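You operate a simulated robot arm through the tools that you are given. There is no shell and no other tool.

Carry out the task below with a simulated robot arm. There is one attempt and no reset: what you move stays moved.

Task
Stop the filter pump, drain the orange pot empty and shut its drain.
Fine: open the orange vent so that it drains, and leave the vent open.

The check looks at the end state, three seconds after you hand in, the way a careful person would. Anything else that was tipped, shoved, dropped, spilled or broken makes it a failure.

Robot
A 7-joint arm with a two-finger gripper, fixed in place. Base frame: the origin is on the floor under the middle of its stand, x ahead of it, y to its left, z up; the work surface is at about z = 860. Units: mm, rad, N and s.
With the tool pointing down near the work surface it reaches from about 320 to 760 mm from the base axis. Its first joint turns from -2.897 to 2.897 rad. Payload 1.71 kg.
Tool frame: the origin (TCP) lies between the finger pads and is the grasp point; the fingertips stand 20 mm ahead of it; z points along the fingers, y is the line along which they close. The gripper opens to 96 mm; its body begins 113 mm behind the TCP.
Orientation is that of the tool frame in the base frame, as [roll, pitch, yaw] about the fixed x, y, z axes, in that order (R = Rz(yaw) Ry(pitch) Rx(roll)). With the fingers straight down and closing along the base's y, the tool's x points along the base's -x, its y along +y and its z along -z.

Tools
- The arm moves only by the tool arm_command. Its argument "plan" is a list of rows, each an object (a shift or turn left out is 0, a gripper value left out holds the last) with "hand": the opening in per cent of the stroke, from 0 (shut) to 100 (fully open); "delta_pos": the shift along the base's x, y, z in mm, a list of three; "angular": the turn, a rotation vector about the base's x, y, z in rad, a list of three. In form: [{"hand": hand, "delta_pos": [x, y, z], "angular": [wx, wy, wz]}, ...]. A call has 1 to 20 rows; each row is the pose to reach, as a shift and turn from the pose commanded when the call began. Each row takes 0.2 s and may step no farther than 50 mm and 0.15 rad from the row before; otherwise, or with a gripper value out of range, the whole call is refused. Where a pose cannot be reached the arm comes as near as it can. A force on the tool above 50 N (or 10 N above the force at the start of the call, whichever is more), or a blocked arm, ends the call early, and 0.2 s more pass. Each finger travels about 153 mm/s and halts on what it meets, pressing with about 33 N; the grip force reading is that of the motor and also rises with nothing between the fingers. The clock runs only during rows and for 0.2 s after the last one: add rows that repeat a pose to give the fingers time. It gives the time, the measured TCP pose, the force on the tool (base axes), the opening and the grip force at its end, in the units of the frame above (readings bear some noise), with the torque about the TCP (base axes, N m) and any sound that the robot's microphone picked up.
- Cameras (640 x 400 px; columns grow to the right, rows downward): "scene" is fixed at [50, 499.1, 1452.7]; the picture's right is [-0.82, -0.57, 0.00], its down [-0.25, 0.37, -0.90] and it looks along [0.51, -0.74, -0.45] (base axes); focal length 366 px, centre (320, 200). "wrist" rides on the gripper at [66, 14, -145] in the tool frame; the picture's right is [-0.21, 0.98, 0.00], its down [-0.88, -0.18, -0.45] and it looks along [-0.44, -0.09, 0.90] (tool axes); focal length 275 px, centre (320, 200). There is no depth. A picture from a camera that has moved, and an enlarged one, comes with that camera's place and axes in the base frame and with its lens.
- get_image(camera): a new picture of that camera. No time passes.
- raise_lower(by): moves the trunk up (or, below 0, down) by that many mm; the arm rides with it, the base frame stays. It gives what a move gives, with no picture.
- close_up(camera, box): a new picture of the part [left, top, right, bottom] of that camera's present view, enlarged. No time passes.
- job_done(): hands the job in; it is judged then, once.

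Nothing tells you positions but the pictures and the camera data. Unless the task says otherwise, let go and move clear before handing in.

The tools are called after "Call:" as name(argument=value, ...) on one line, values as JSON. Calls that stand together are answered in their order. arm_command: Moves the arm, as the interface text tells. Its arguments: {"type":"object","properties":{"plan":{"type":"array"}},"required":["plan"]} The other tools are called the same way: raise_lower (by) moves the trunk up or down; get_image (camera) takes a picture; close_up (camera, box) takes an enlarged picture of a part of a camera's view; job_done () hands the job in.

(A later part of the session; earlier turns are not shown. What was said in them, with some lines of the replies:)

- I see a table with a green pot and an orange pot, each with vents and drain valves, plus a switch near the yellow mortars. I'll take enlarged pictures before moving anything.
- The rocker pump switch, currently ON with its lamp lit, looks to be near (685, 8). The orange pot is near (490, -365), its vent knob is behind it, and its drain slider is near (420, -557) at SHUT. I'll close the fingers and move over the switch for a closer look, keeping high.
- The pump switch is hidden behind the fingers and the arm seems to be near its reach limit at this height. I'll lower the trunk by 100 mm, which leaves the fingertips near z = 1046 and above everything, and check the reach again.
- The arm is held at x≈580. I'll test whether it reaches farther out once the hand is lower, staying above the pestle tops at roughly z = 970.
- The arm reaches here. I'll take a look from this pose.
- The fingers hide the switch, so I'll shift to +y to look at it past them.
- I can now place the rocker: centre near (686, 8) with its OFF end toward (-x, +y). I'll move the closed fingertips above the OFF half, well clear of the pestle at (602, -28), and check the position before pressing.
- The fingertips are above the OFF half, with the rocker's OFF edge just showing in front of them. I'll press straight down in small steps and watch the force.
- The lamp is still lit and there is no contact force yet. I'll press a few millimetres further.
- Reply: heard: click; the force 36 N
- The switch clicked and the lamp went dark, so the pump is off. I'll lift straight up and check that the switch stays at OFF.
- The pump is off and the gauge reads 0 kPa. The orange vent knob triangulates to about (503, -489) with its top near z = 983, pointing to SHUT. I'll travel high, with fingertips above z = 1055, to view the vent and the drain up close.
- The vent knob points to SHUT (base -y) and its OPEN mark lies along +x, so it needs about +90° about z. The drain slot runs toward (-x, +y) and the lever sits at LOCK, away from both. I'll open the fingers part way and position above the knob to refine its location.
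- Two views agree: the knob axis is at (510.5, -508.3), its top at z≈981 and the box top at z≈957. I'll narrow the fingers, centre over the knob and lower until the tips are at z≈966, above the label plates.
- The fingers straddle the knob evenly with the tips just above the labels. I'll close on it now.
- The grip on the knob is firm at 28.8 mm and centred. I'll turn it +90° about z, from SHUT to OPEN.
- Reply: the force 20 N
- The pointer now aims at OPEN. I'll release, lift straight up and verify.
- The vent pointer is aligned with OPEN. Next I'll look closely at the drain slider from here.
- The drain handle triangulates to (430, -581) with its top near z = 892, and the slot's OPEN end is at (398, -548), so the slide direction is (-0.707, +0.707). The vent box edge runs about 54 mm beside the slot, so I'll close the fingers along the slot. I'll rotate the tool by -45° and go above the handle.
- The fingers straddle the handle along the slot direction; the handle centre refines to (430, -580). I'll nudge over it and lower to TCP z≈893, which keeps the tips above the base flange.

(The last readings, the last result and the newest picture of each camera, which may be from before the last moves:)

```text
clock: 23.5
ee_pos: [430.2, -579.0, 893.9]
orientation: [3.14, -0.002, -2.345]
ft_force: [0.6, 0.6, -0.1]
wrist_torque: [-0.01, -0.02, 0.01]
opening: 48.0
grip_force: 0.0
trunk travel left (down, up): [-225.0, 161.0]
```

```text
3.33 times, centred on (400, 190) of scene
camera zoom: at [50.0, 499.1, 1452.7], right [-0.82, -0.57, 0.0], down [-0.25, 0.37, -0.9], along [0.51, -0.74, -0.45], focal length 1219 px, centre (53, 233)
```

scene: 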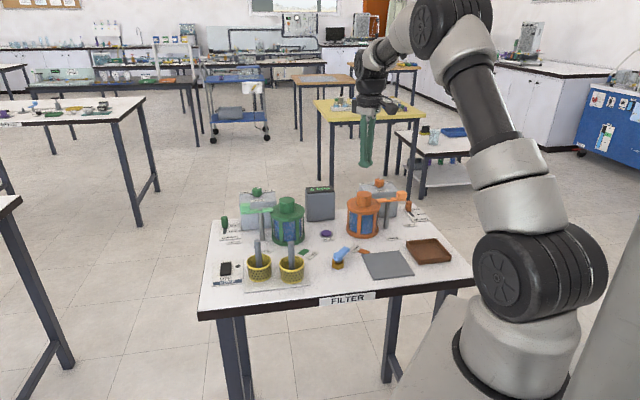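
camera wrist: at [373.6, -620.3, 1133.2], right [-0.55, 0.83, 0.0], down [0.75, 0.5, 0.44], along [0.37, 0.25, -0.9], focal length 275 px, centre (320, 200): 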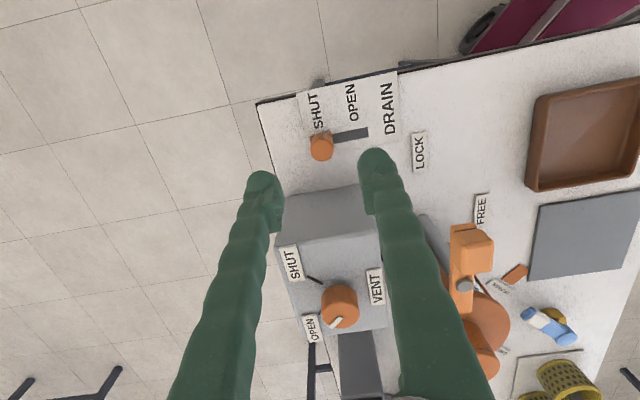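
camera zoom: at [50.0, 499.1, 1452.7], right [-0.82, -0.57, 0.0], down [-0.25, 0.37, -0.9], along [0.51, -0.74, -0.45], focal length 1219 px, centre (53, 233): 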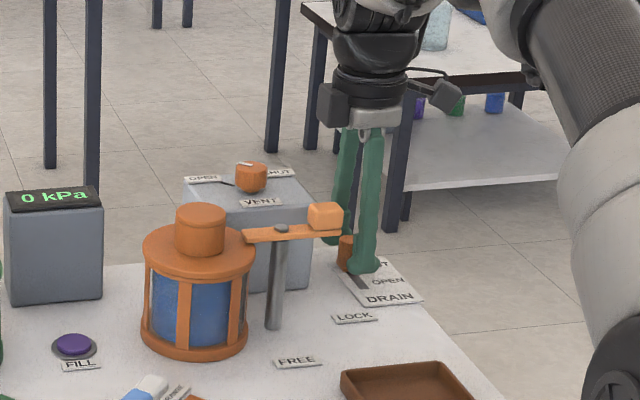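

The handle is centred between the fingers. I'll close on it gently.

Call:
arm_command(plan=[{"hand": 30}, {"hand": 12}, {"hand": 12}, {"hand": 12}])

Call:
close_up(camera="wrist", box=[220, 80, 420, 240])

```text
clock: 24.5
ee_pos: [430.6, -579.9, 893.4]
orientation: [3.14, 0.0, -2.346]
ft_force: [0.4, 1.0, -0.6]
wrist_torque: [0.01, 0.02, -0.03]
opening: 19.3
grip_force: 34.7
trunk travel left (down, up): [-225.0, 161.0]
```

```text
2.50 times, centred on (320, 160) of wrist
camera zoom: at [373.7, -616.5, 1038.5], right [-0.55, 0.83, 0.0], down [0.75, 0.5, 0.44], along [0.37, 0.25, -0.9], focal length 688 px, centre (320, 300)
```

zoom: 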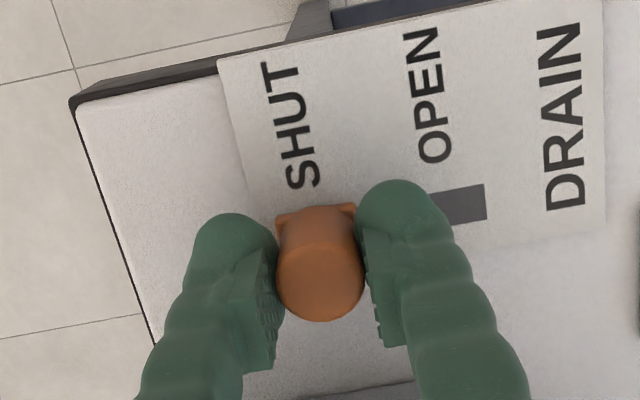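

The handle is gripped at 19 mm. I'll slide it about 35 mm along the slot toward OPEN.

Call:
arm_command(plan=[{"hand": 12, "delta_pos": [-4, 4, 0]}, {"hand": 12, "delta_pos": [-8, 8, 0]}, {"hand": 12, "delta_pos": [-12, 12, 0]}, {"hand": 12, "delta_pos": [-16, 16, 0]}, {"hand": 12, "delta_pos": [-20, 20, 0]}, {"hand": 12, "delta_pos": [-24, 24, 0]}, {"hand": 12, "delta_pos": [-25, 25, 0]}])

Call:
close_up(camera="wrist", box=[220, 80, 420, 240])

Call:
close_up(camera="scene", box=[330, 160, 450, 260])

```text
clock: 26.1
ee_pos: [405.3, -555.2, 893.8]
orientation: [-3.138, 0.0, -2.346]
ft_force: [9.4, -11.5, 2.6]
wrist_torque: [-0.08, -0.25, -0.04]
opening: 18.9
grip_force: 35.1
trunk travel left (down, up): [-225.0, 161.0]
```

```text
2.50 times, centred on (320, 160) of wrist
camera zoom: at [349.1, -591.9, 1038.4], right [-0.55, 0.83, 0.0], down [0.74, 0.5, 0.45], along [0.37, 0.24, -0.9], focal length 688 px, centre (320, 300)
```

zoom: 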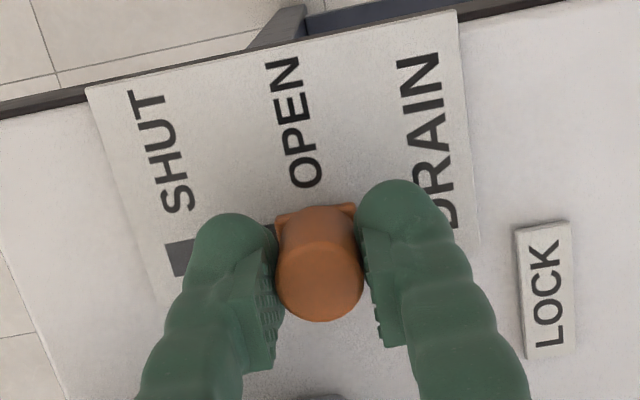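

```text
4.00 times, centred on (390, 210) of scene
camera zoom: at [50.0, 499.1, 1452.7], right [-0.82, -0.57, 0.0], down [-0.25, 0.37, -0.9], along [0.51, -0.74, -0.45], focal length 1462 px, centre (40, 160)
```

zoom: 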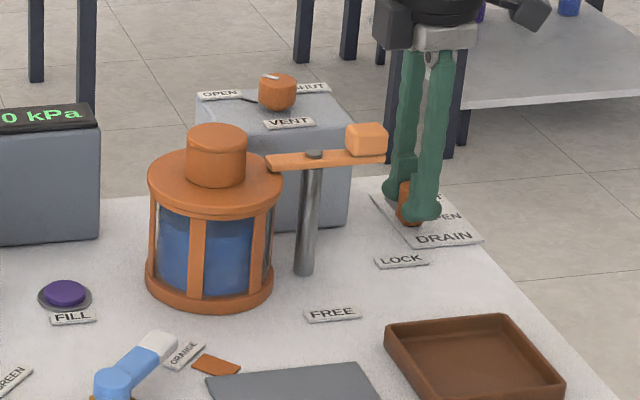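

The slider is at OPEN and the level in the orange pot appears to be starting to fall. I'll hold here while it drains and watch the pot.

Call:
arm_command(plan=[{"hand": 12}, {"hand": 12}, {"hand": 12}, {"hand": 12}, {"hand": 12}, {"hand": 12}, {"hand": 12}, {"hand": 12}, {"hand": 12}, {"hand": 12}, {"hand": 12}, {"hand": 12}, {"hand": 12}, {"hand": 12}, {"hand": 12}, {"hand": 12}, {"hand": 12}, {"hand": 12}, {"hand": 12}, {"hand": 12}])

Call:
close_up(camera="scene", box=[330, 160, 450, 260])

```text
clock: 30.3
ee_pos: [406.8, -555.0, 893.9]
orientation: [-3.139, -0.001, -2.346]
ft_force: [17.8, -16.8, 13.4]
wrist_torque: [-0.23, -0.26, -0.03]
opening: 19.1
grip_force: 35.6
trunk travel left (down, up): [-225.0, 161.0]
```

```text
4.00 times, centred on (390, 210) of scene
camera zoom: at [50.0, 499.1, 1452.7], right [-0.82, -0.57, 0.0], down [-0.25, 0.37, -0.9], along [0.51, -0.74, -0.45], focal length 1462 px, centre (40, 160)
```

zoom: 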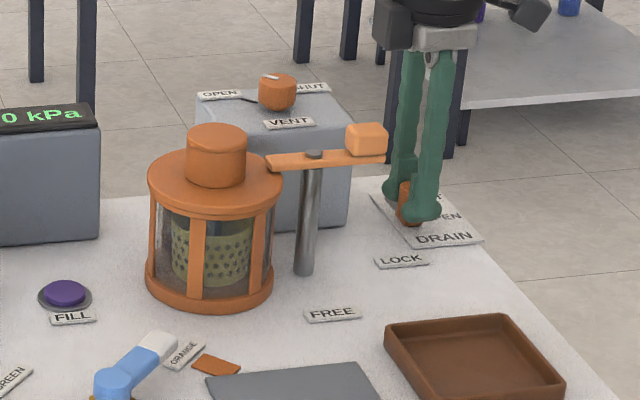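

The level has dropped and the inner basket is visible. I'll ease off the end stop slightly, wait a little longer and check the bottom of the pot closely.

Call:
arm_command(plan=[{"hand": 12, "delta_pos": [1, -1, 0]}, {"hand": 12, "delta_pos": [1, -1, 0]}, {"hand": 12, "delta_pos": [1, -1, 0]}, {"hand": 12, "delta_pos": [1, -1, 0]}, {"hand": 12, "delta_pos": [1, -1, 0]}, {"hand": 12, "delta_pos": [1, -1, 0]}, {"hand": 12, "delta_pos": [1, -1, 0]}, {"hand": 12, "delta_pos": [1, -1, 0]}, {"hand": 12, "delta_pos": [1, -1, 0]}, {"hand": 12, "delta_pos": [1, -1, 0]}, {"hand": 12, "delta_pos": [1, -1, 0]}, {"hand": 12, "delta_pos": [1, -1, 0]}])

Call:
close_up(camera="scene", box=[340, 185, 410, 245])

Call:
get_image(camera="scene")

Call:
get_image(camera="wrist")

```text
clock: 32.9
ee_pos: [406.2, -555.1, 892.2]
orientation: [-3.141, 0.0, -2.347]
ft_force: [10.6, -13.5, 7.8]
wrist_torque: [-0.19, -0.15, -0.05]
opening: 19.1
grip_force: 34.9
trunk travel left (down, up): [-225.0, 161.0]
```

```text
6.67 times, centred on (375, 215) of scene
camera zoom: at [50.0, 499.1, 1452.7], right [-0.82, -0.57, 0.0], down [-0.25, 0.37, -0.9], along [0.51, -0.74, -0.45], focal length 2437 px, centre (-47, 100)
```

zoom: 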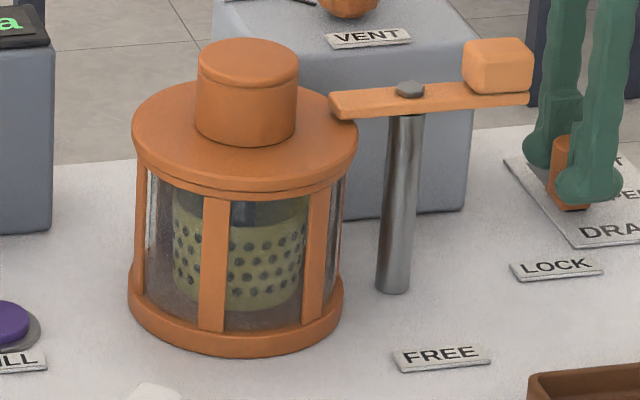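

```text
taken
```

scene: 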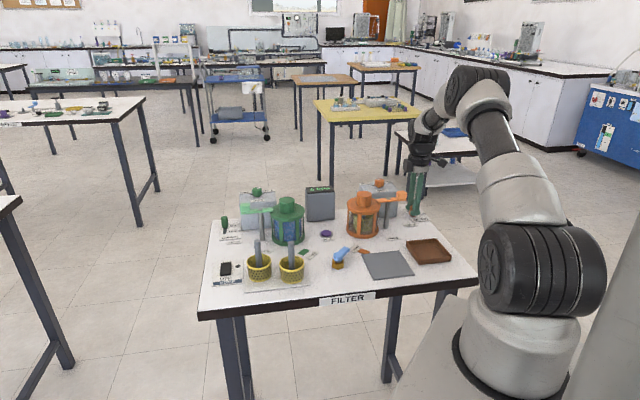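

```text
taken
camera wrist: at [349.6, -592.4, 1038.1], right [-0.55, 0.83, 0.0], down [0.75, 0.5, 0.44], along [0.37, 0.25, -0.9], focal length 275 px, centre (320, 200)
```

wrist: 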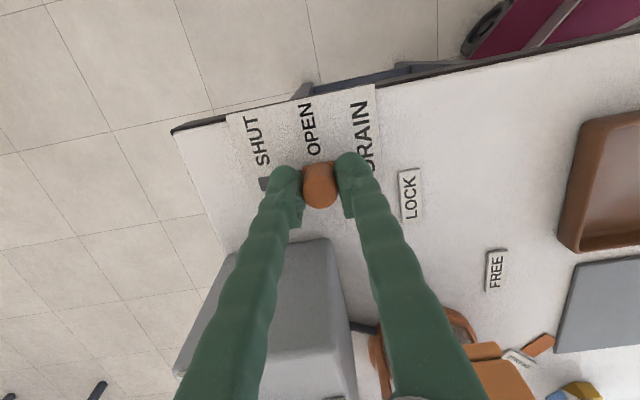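

The glass looks clear all the way down to the base ring. I'll wait another 4 s so that nothing is left behind the ring, then compare.

Call:
arm_command(plan=[{"hand": 12}, {"hand": 12}, {"hand": 12}, {"hand": 12}, {"hand": 12}, {"hand": 12}, {"hand": 12}, {"hand": 12}, {"hand": 12}, {"hand": 12}, {"hand": 12}, {"hand": 12}, {"hand": 12}, {"hand": 12}, {"hand": 12}, {"hand": 12}, {"hand": 12}, {"hand": 12}, {"hand": 12}, {"hand": 12}])

Call:
close_up(camera="scene", box=[340, 185, 410, 245])

```text
clock: 37.1
ee_pos: [406.4, -555.5, 893.3]
orientation: [3.14, -0.001, -2.346]
ft_force: [8.1, -11.4, 4.9]
wrist_torque: [-0.2, -0.12, -0.1]
opening: 19.3
grip_force: 35.4
trunk travel left (down, up): [-225.0, 161.0]
```

```text
6.67 times, centred on (375, 215) of scene
camera zoom: at [50.0, 499.1, 1452.7], right [-0.82, -0.57, 0.0], down [-0.25, 0.37, -0.9], along [0.51, -0.74, -0.45], focal length 2437 px, centre (-47, 100)
```

zoom: 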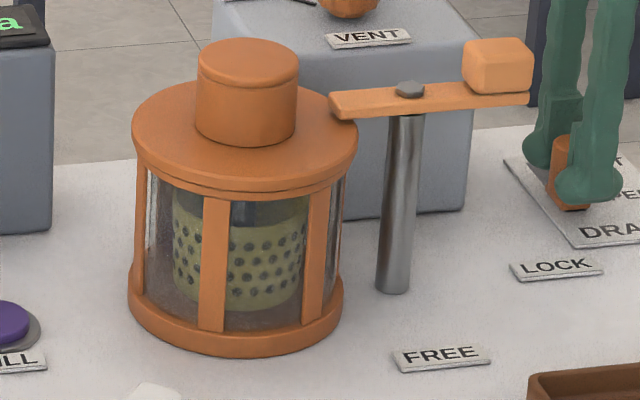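

The view hasn't changed, so the pot is empty. I'll slide the handle back along the slot to SHUT.

Call:
arm_command(plan=[{"hand": 12, "delta_pos": [4, -4, 0]}, {"hand": 12, "delta_pos": [8, -8, 0]}, {"hand": 12, "delta_pos": [12, -12, 0]}, {"hand": 12, "delta_pos": [16, -16, 0]}, {"hand": 12, "delta_pos": [20, -20, 0]}, {"hand": 12, "delta_pos": [24, -24, 0]}, {"hand": 12, "delta_pos": [26, -26, 0]}, {"hand": 12, "delta_pos": [27, -27, 0]}, {"hand": 12, "delta_pos": [27, -27, 0]}])

Call:
close_up(camera="wrist", box=[220, 80, 420, 240])

Call:
close_up(camera="scene", box=[330, 160, 450, 260])

```text
clock: 39.1
ee_pos: [432.5, -580.0, 892.8]
orientation: [3.136, 0.001, -2.347]
ft_force: [-13.5, 15.6, -2.1]
wrist_torque: [0.31, 0.17, -0.04]
opening: 18.9
grip_force: 34.9
trunk travel left (down, up): [-225.0, 161.0]
```

```text
2.50 times, centred on (320, 160) of wrist
camera zoom: at [375.4, -618.2, 1038.0], right [-0.55, 0.83, 0.01], down [0.75, 0.49, 0.44], along [0.37, 0.25, -0.9], focal length 688 px, centre (320, 300)
```

zoom: 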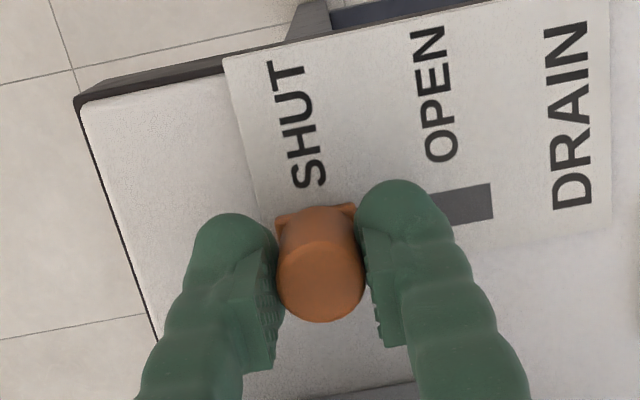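

```text
4.00 times, centred on (390, 210) of scene
camera zoom: at [50.0, 499.1, 1452.7], right [-0.82, -0.57, 0.0], down [-0.25, 0.37, -0.9], along [0.51, -0.74, -0.45], focal length 1462 px, centre (40, 160)
```

zoom: 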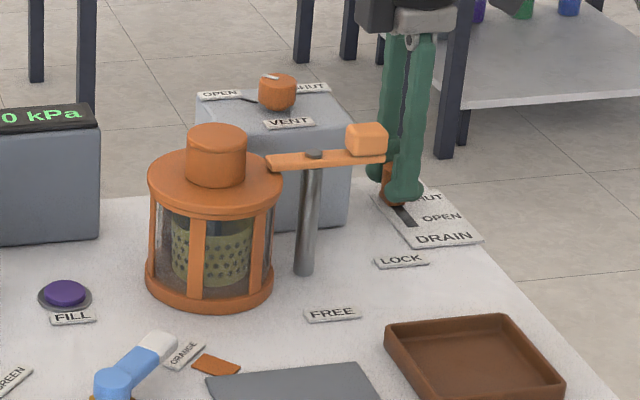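

The handle is against its SHUT stop. I'll open the fingers, lift straight up and check the result.

Call:
arm_command(plan=[{"hand": 12, "delta_pos": [-1, 1, 0]}, {"hand": 35, "delta_pos": [-1, 1, 0]}, {"hand": 50, "delta_pos": [-1, 1, 0]}, {"hand": 50, "delta_pos": [-1, 1, 0]}, {"hand": 50, "delta_pos": [-1, 1, 20]}, {"hand": 50, "delta_pos": [-1, 1, 55]}, {"hand": 50, "delta_pos": [-1, 1, 95]}, {"hand": 50, "delta_pos": [-1, 1, 140]}, {"hand": 50, "delta_pos": [-1, 1, 180]}, {"hand": 50, "delta_pos": [-1, 1, 180]}])

Call:
get_image(camera="wrist")

Call:
close_up(camera="wrist", box=[240, 70, 400, 200])

Call:
close_up(camera="scene", box=[330, 160, 450, 260])

```text
clock: 41.3
ee_pos: [432.4, -582.3, 1076.4]
orientation: [3.137, 0.0, -2.344]
ft_force: [-0.1, -0.1, 0.0]
wrist_torque: [-0.02, -0.02, -0.02]
opening: 48.2
grip_force: 0.0
trunk travel left (down, up): [-225.0, 161.0]
```

```text
taken
camera wrist: at [375.6, -620.1, 1221.6], right [-0.55, 0.83, 0.0], down [0.75, 0.5, 0.45], along [0.37, 0.25, -0.9], focal length 275 px, centre (320, 200)
```

wrist: 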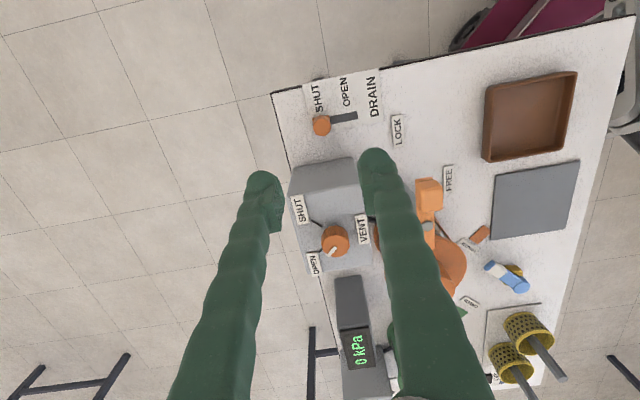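

```text
3.08 times, centred on (320, 135) of wrist
camera zoom: at [375.6, -620.1, 1221.6], right [-0.55, 0.83, 0.0], down [0.75, 0.5, 0.45], along [0.37, 0.25, -0.9], focal length 847 px, centre (320, 400)
```

zoom: 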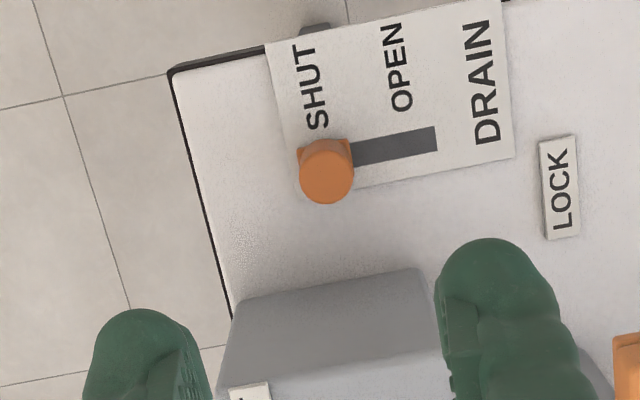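

```text
4.00 times, centred on (390, 210) of scene
camera zoom: at [50.0, 499.1, 1452.7], right [-0.82, -0.57, 0.0], down [-0.25, 0.37, -0.9], along [0.51, -0.74, -0.45], focal length 1462 px, centre (40, 160)
```

zoom: 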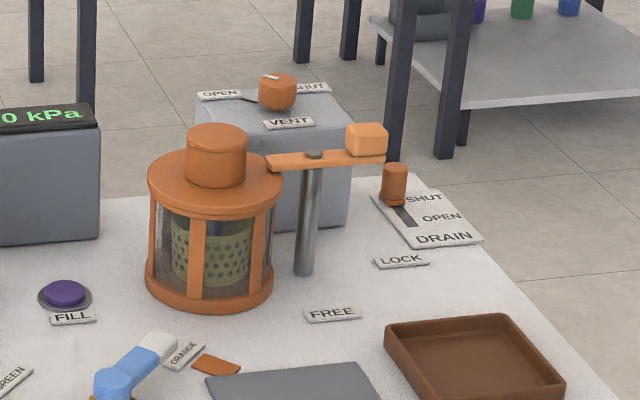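

The drain handle is back at SHUT, the vent is at OPEN and the orange pot is empty. I'll do one last check of the whole bench before handing in.

Call:
get_image(camera="scene")

Call:
close_up(camera="scene", box=[195, 170, 345, 310])

Call:
close_up(camera="scene", box=[340, 170, 430, 245])

```text
taken
```

scene: 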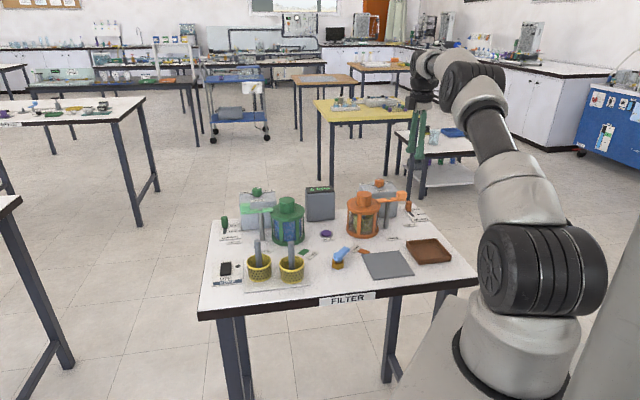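

```text
2.86 times, centred on (270, 240) of scene
camera zoom: at [50.0, 499.1, 1452.7], right [-0.82, -0.57, 0.0], down [-0.25, 0.37, -0.9], along [0.51, -0.74, -0.45], focal length 1045 px, centre (463, 86)
```

zoom: 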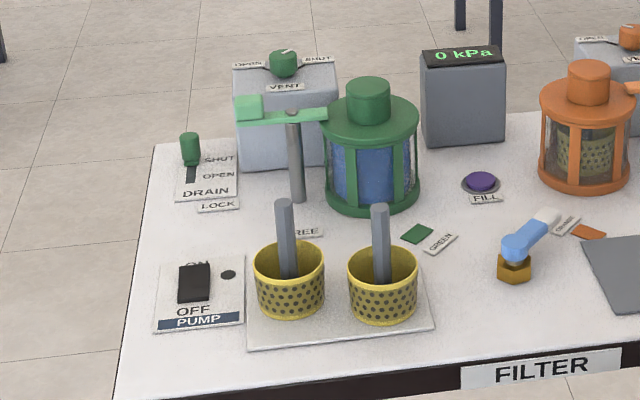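

```text
5.33 times, centred on (385, 208) of scene
camera zoom: at [50.0, 499.1, 1452.7], right [-0.82, -0.57, 0.0], down [-0.25, 0.37, -0.9], along [0.51, -0.74, -0.45], focal length 1950 px, centre (-27, 160)
```

zoom: 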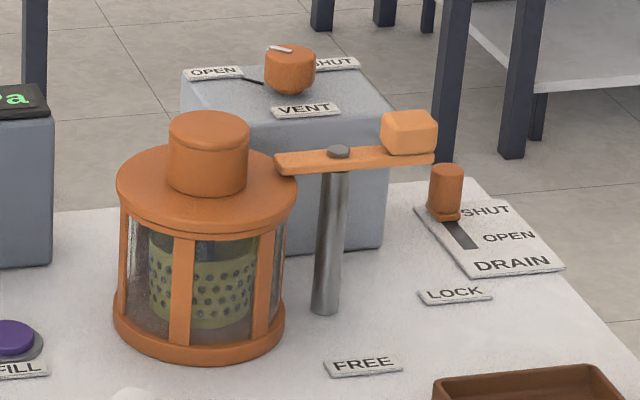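

The pump is off with its lamp dark and the gauge at 0 kPa. The orange pot is empty, its drain is at SHUT and its vent is left at OPEN. Everything else on the bench looks untouched and the arm is clear, so I'm handing in.

Call:
job_done()

```text
The job is handed in.
```

The filter pump is stopped, the orange pot is drained empty, and its drain is shut. I've handed the job in.

- **Pump:** I pressed the switch to OFF. It clicked, the lamp went dark and the gauge fell from 10 to 0 kPa.
- **Vent:** I turned the orange vent to OPEN and left it there.
- **Pot:** I opened the drain and held it open for about 11 s. By the end the glass looked clear down to the base ring, and a further 4 s wait showed no change. I can't see behind the ring.
- **Drain:** I slid the drain handle back to its SHUT stop, where it stayed after I let go.

In the last pictures nothing else on the bench looked moved or spilled. The arm is clear, above the table.
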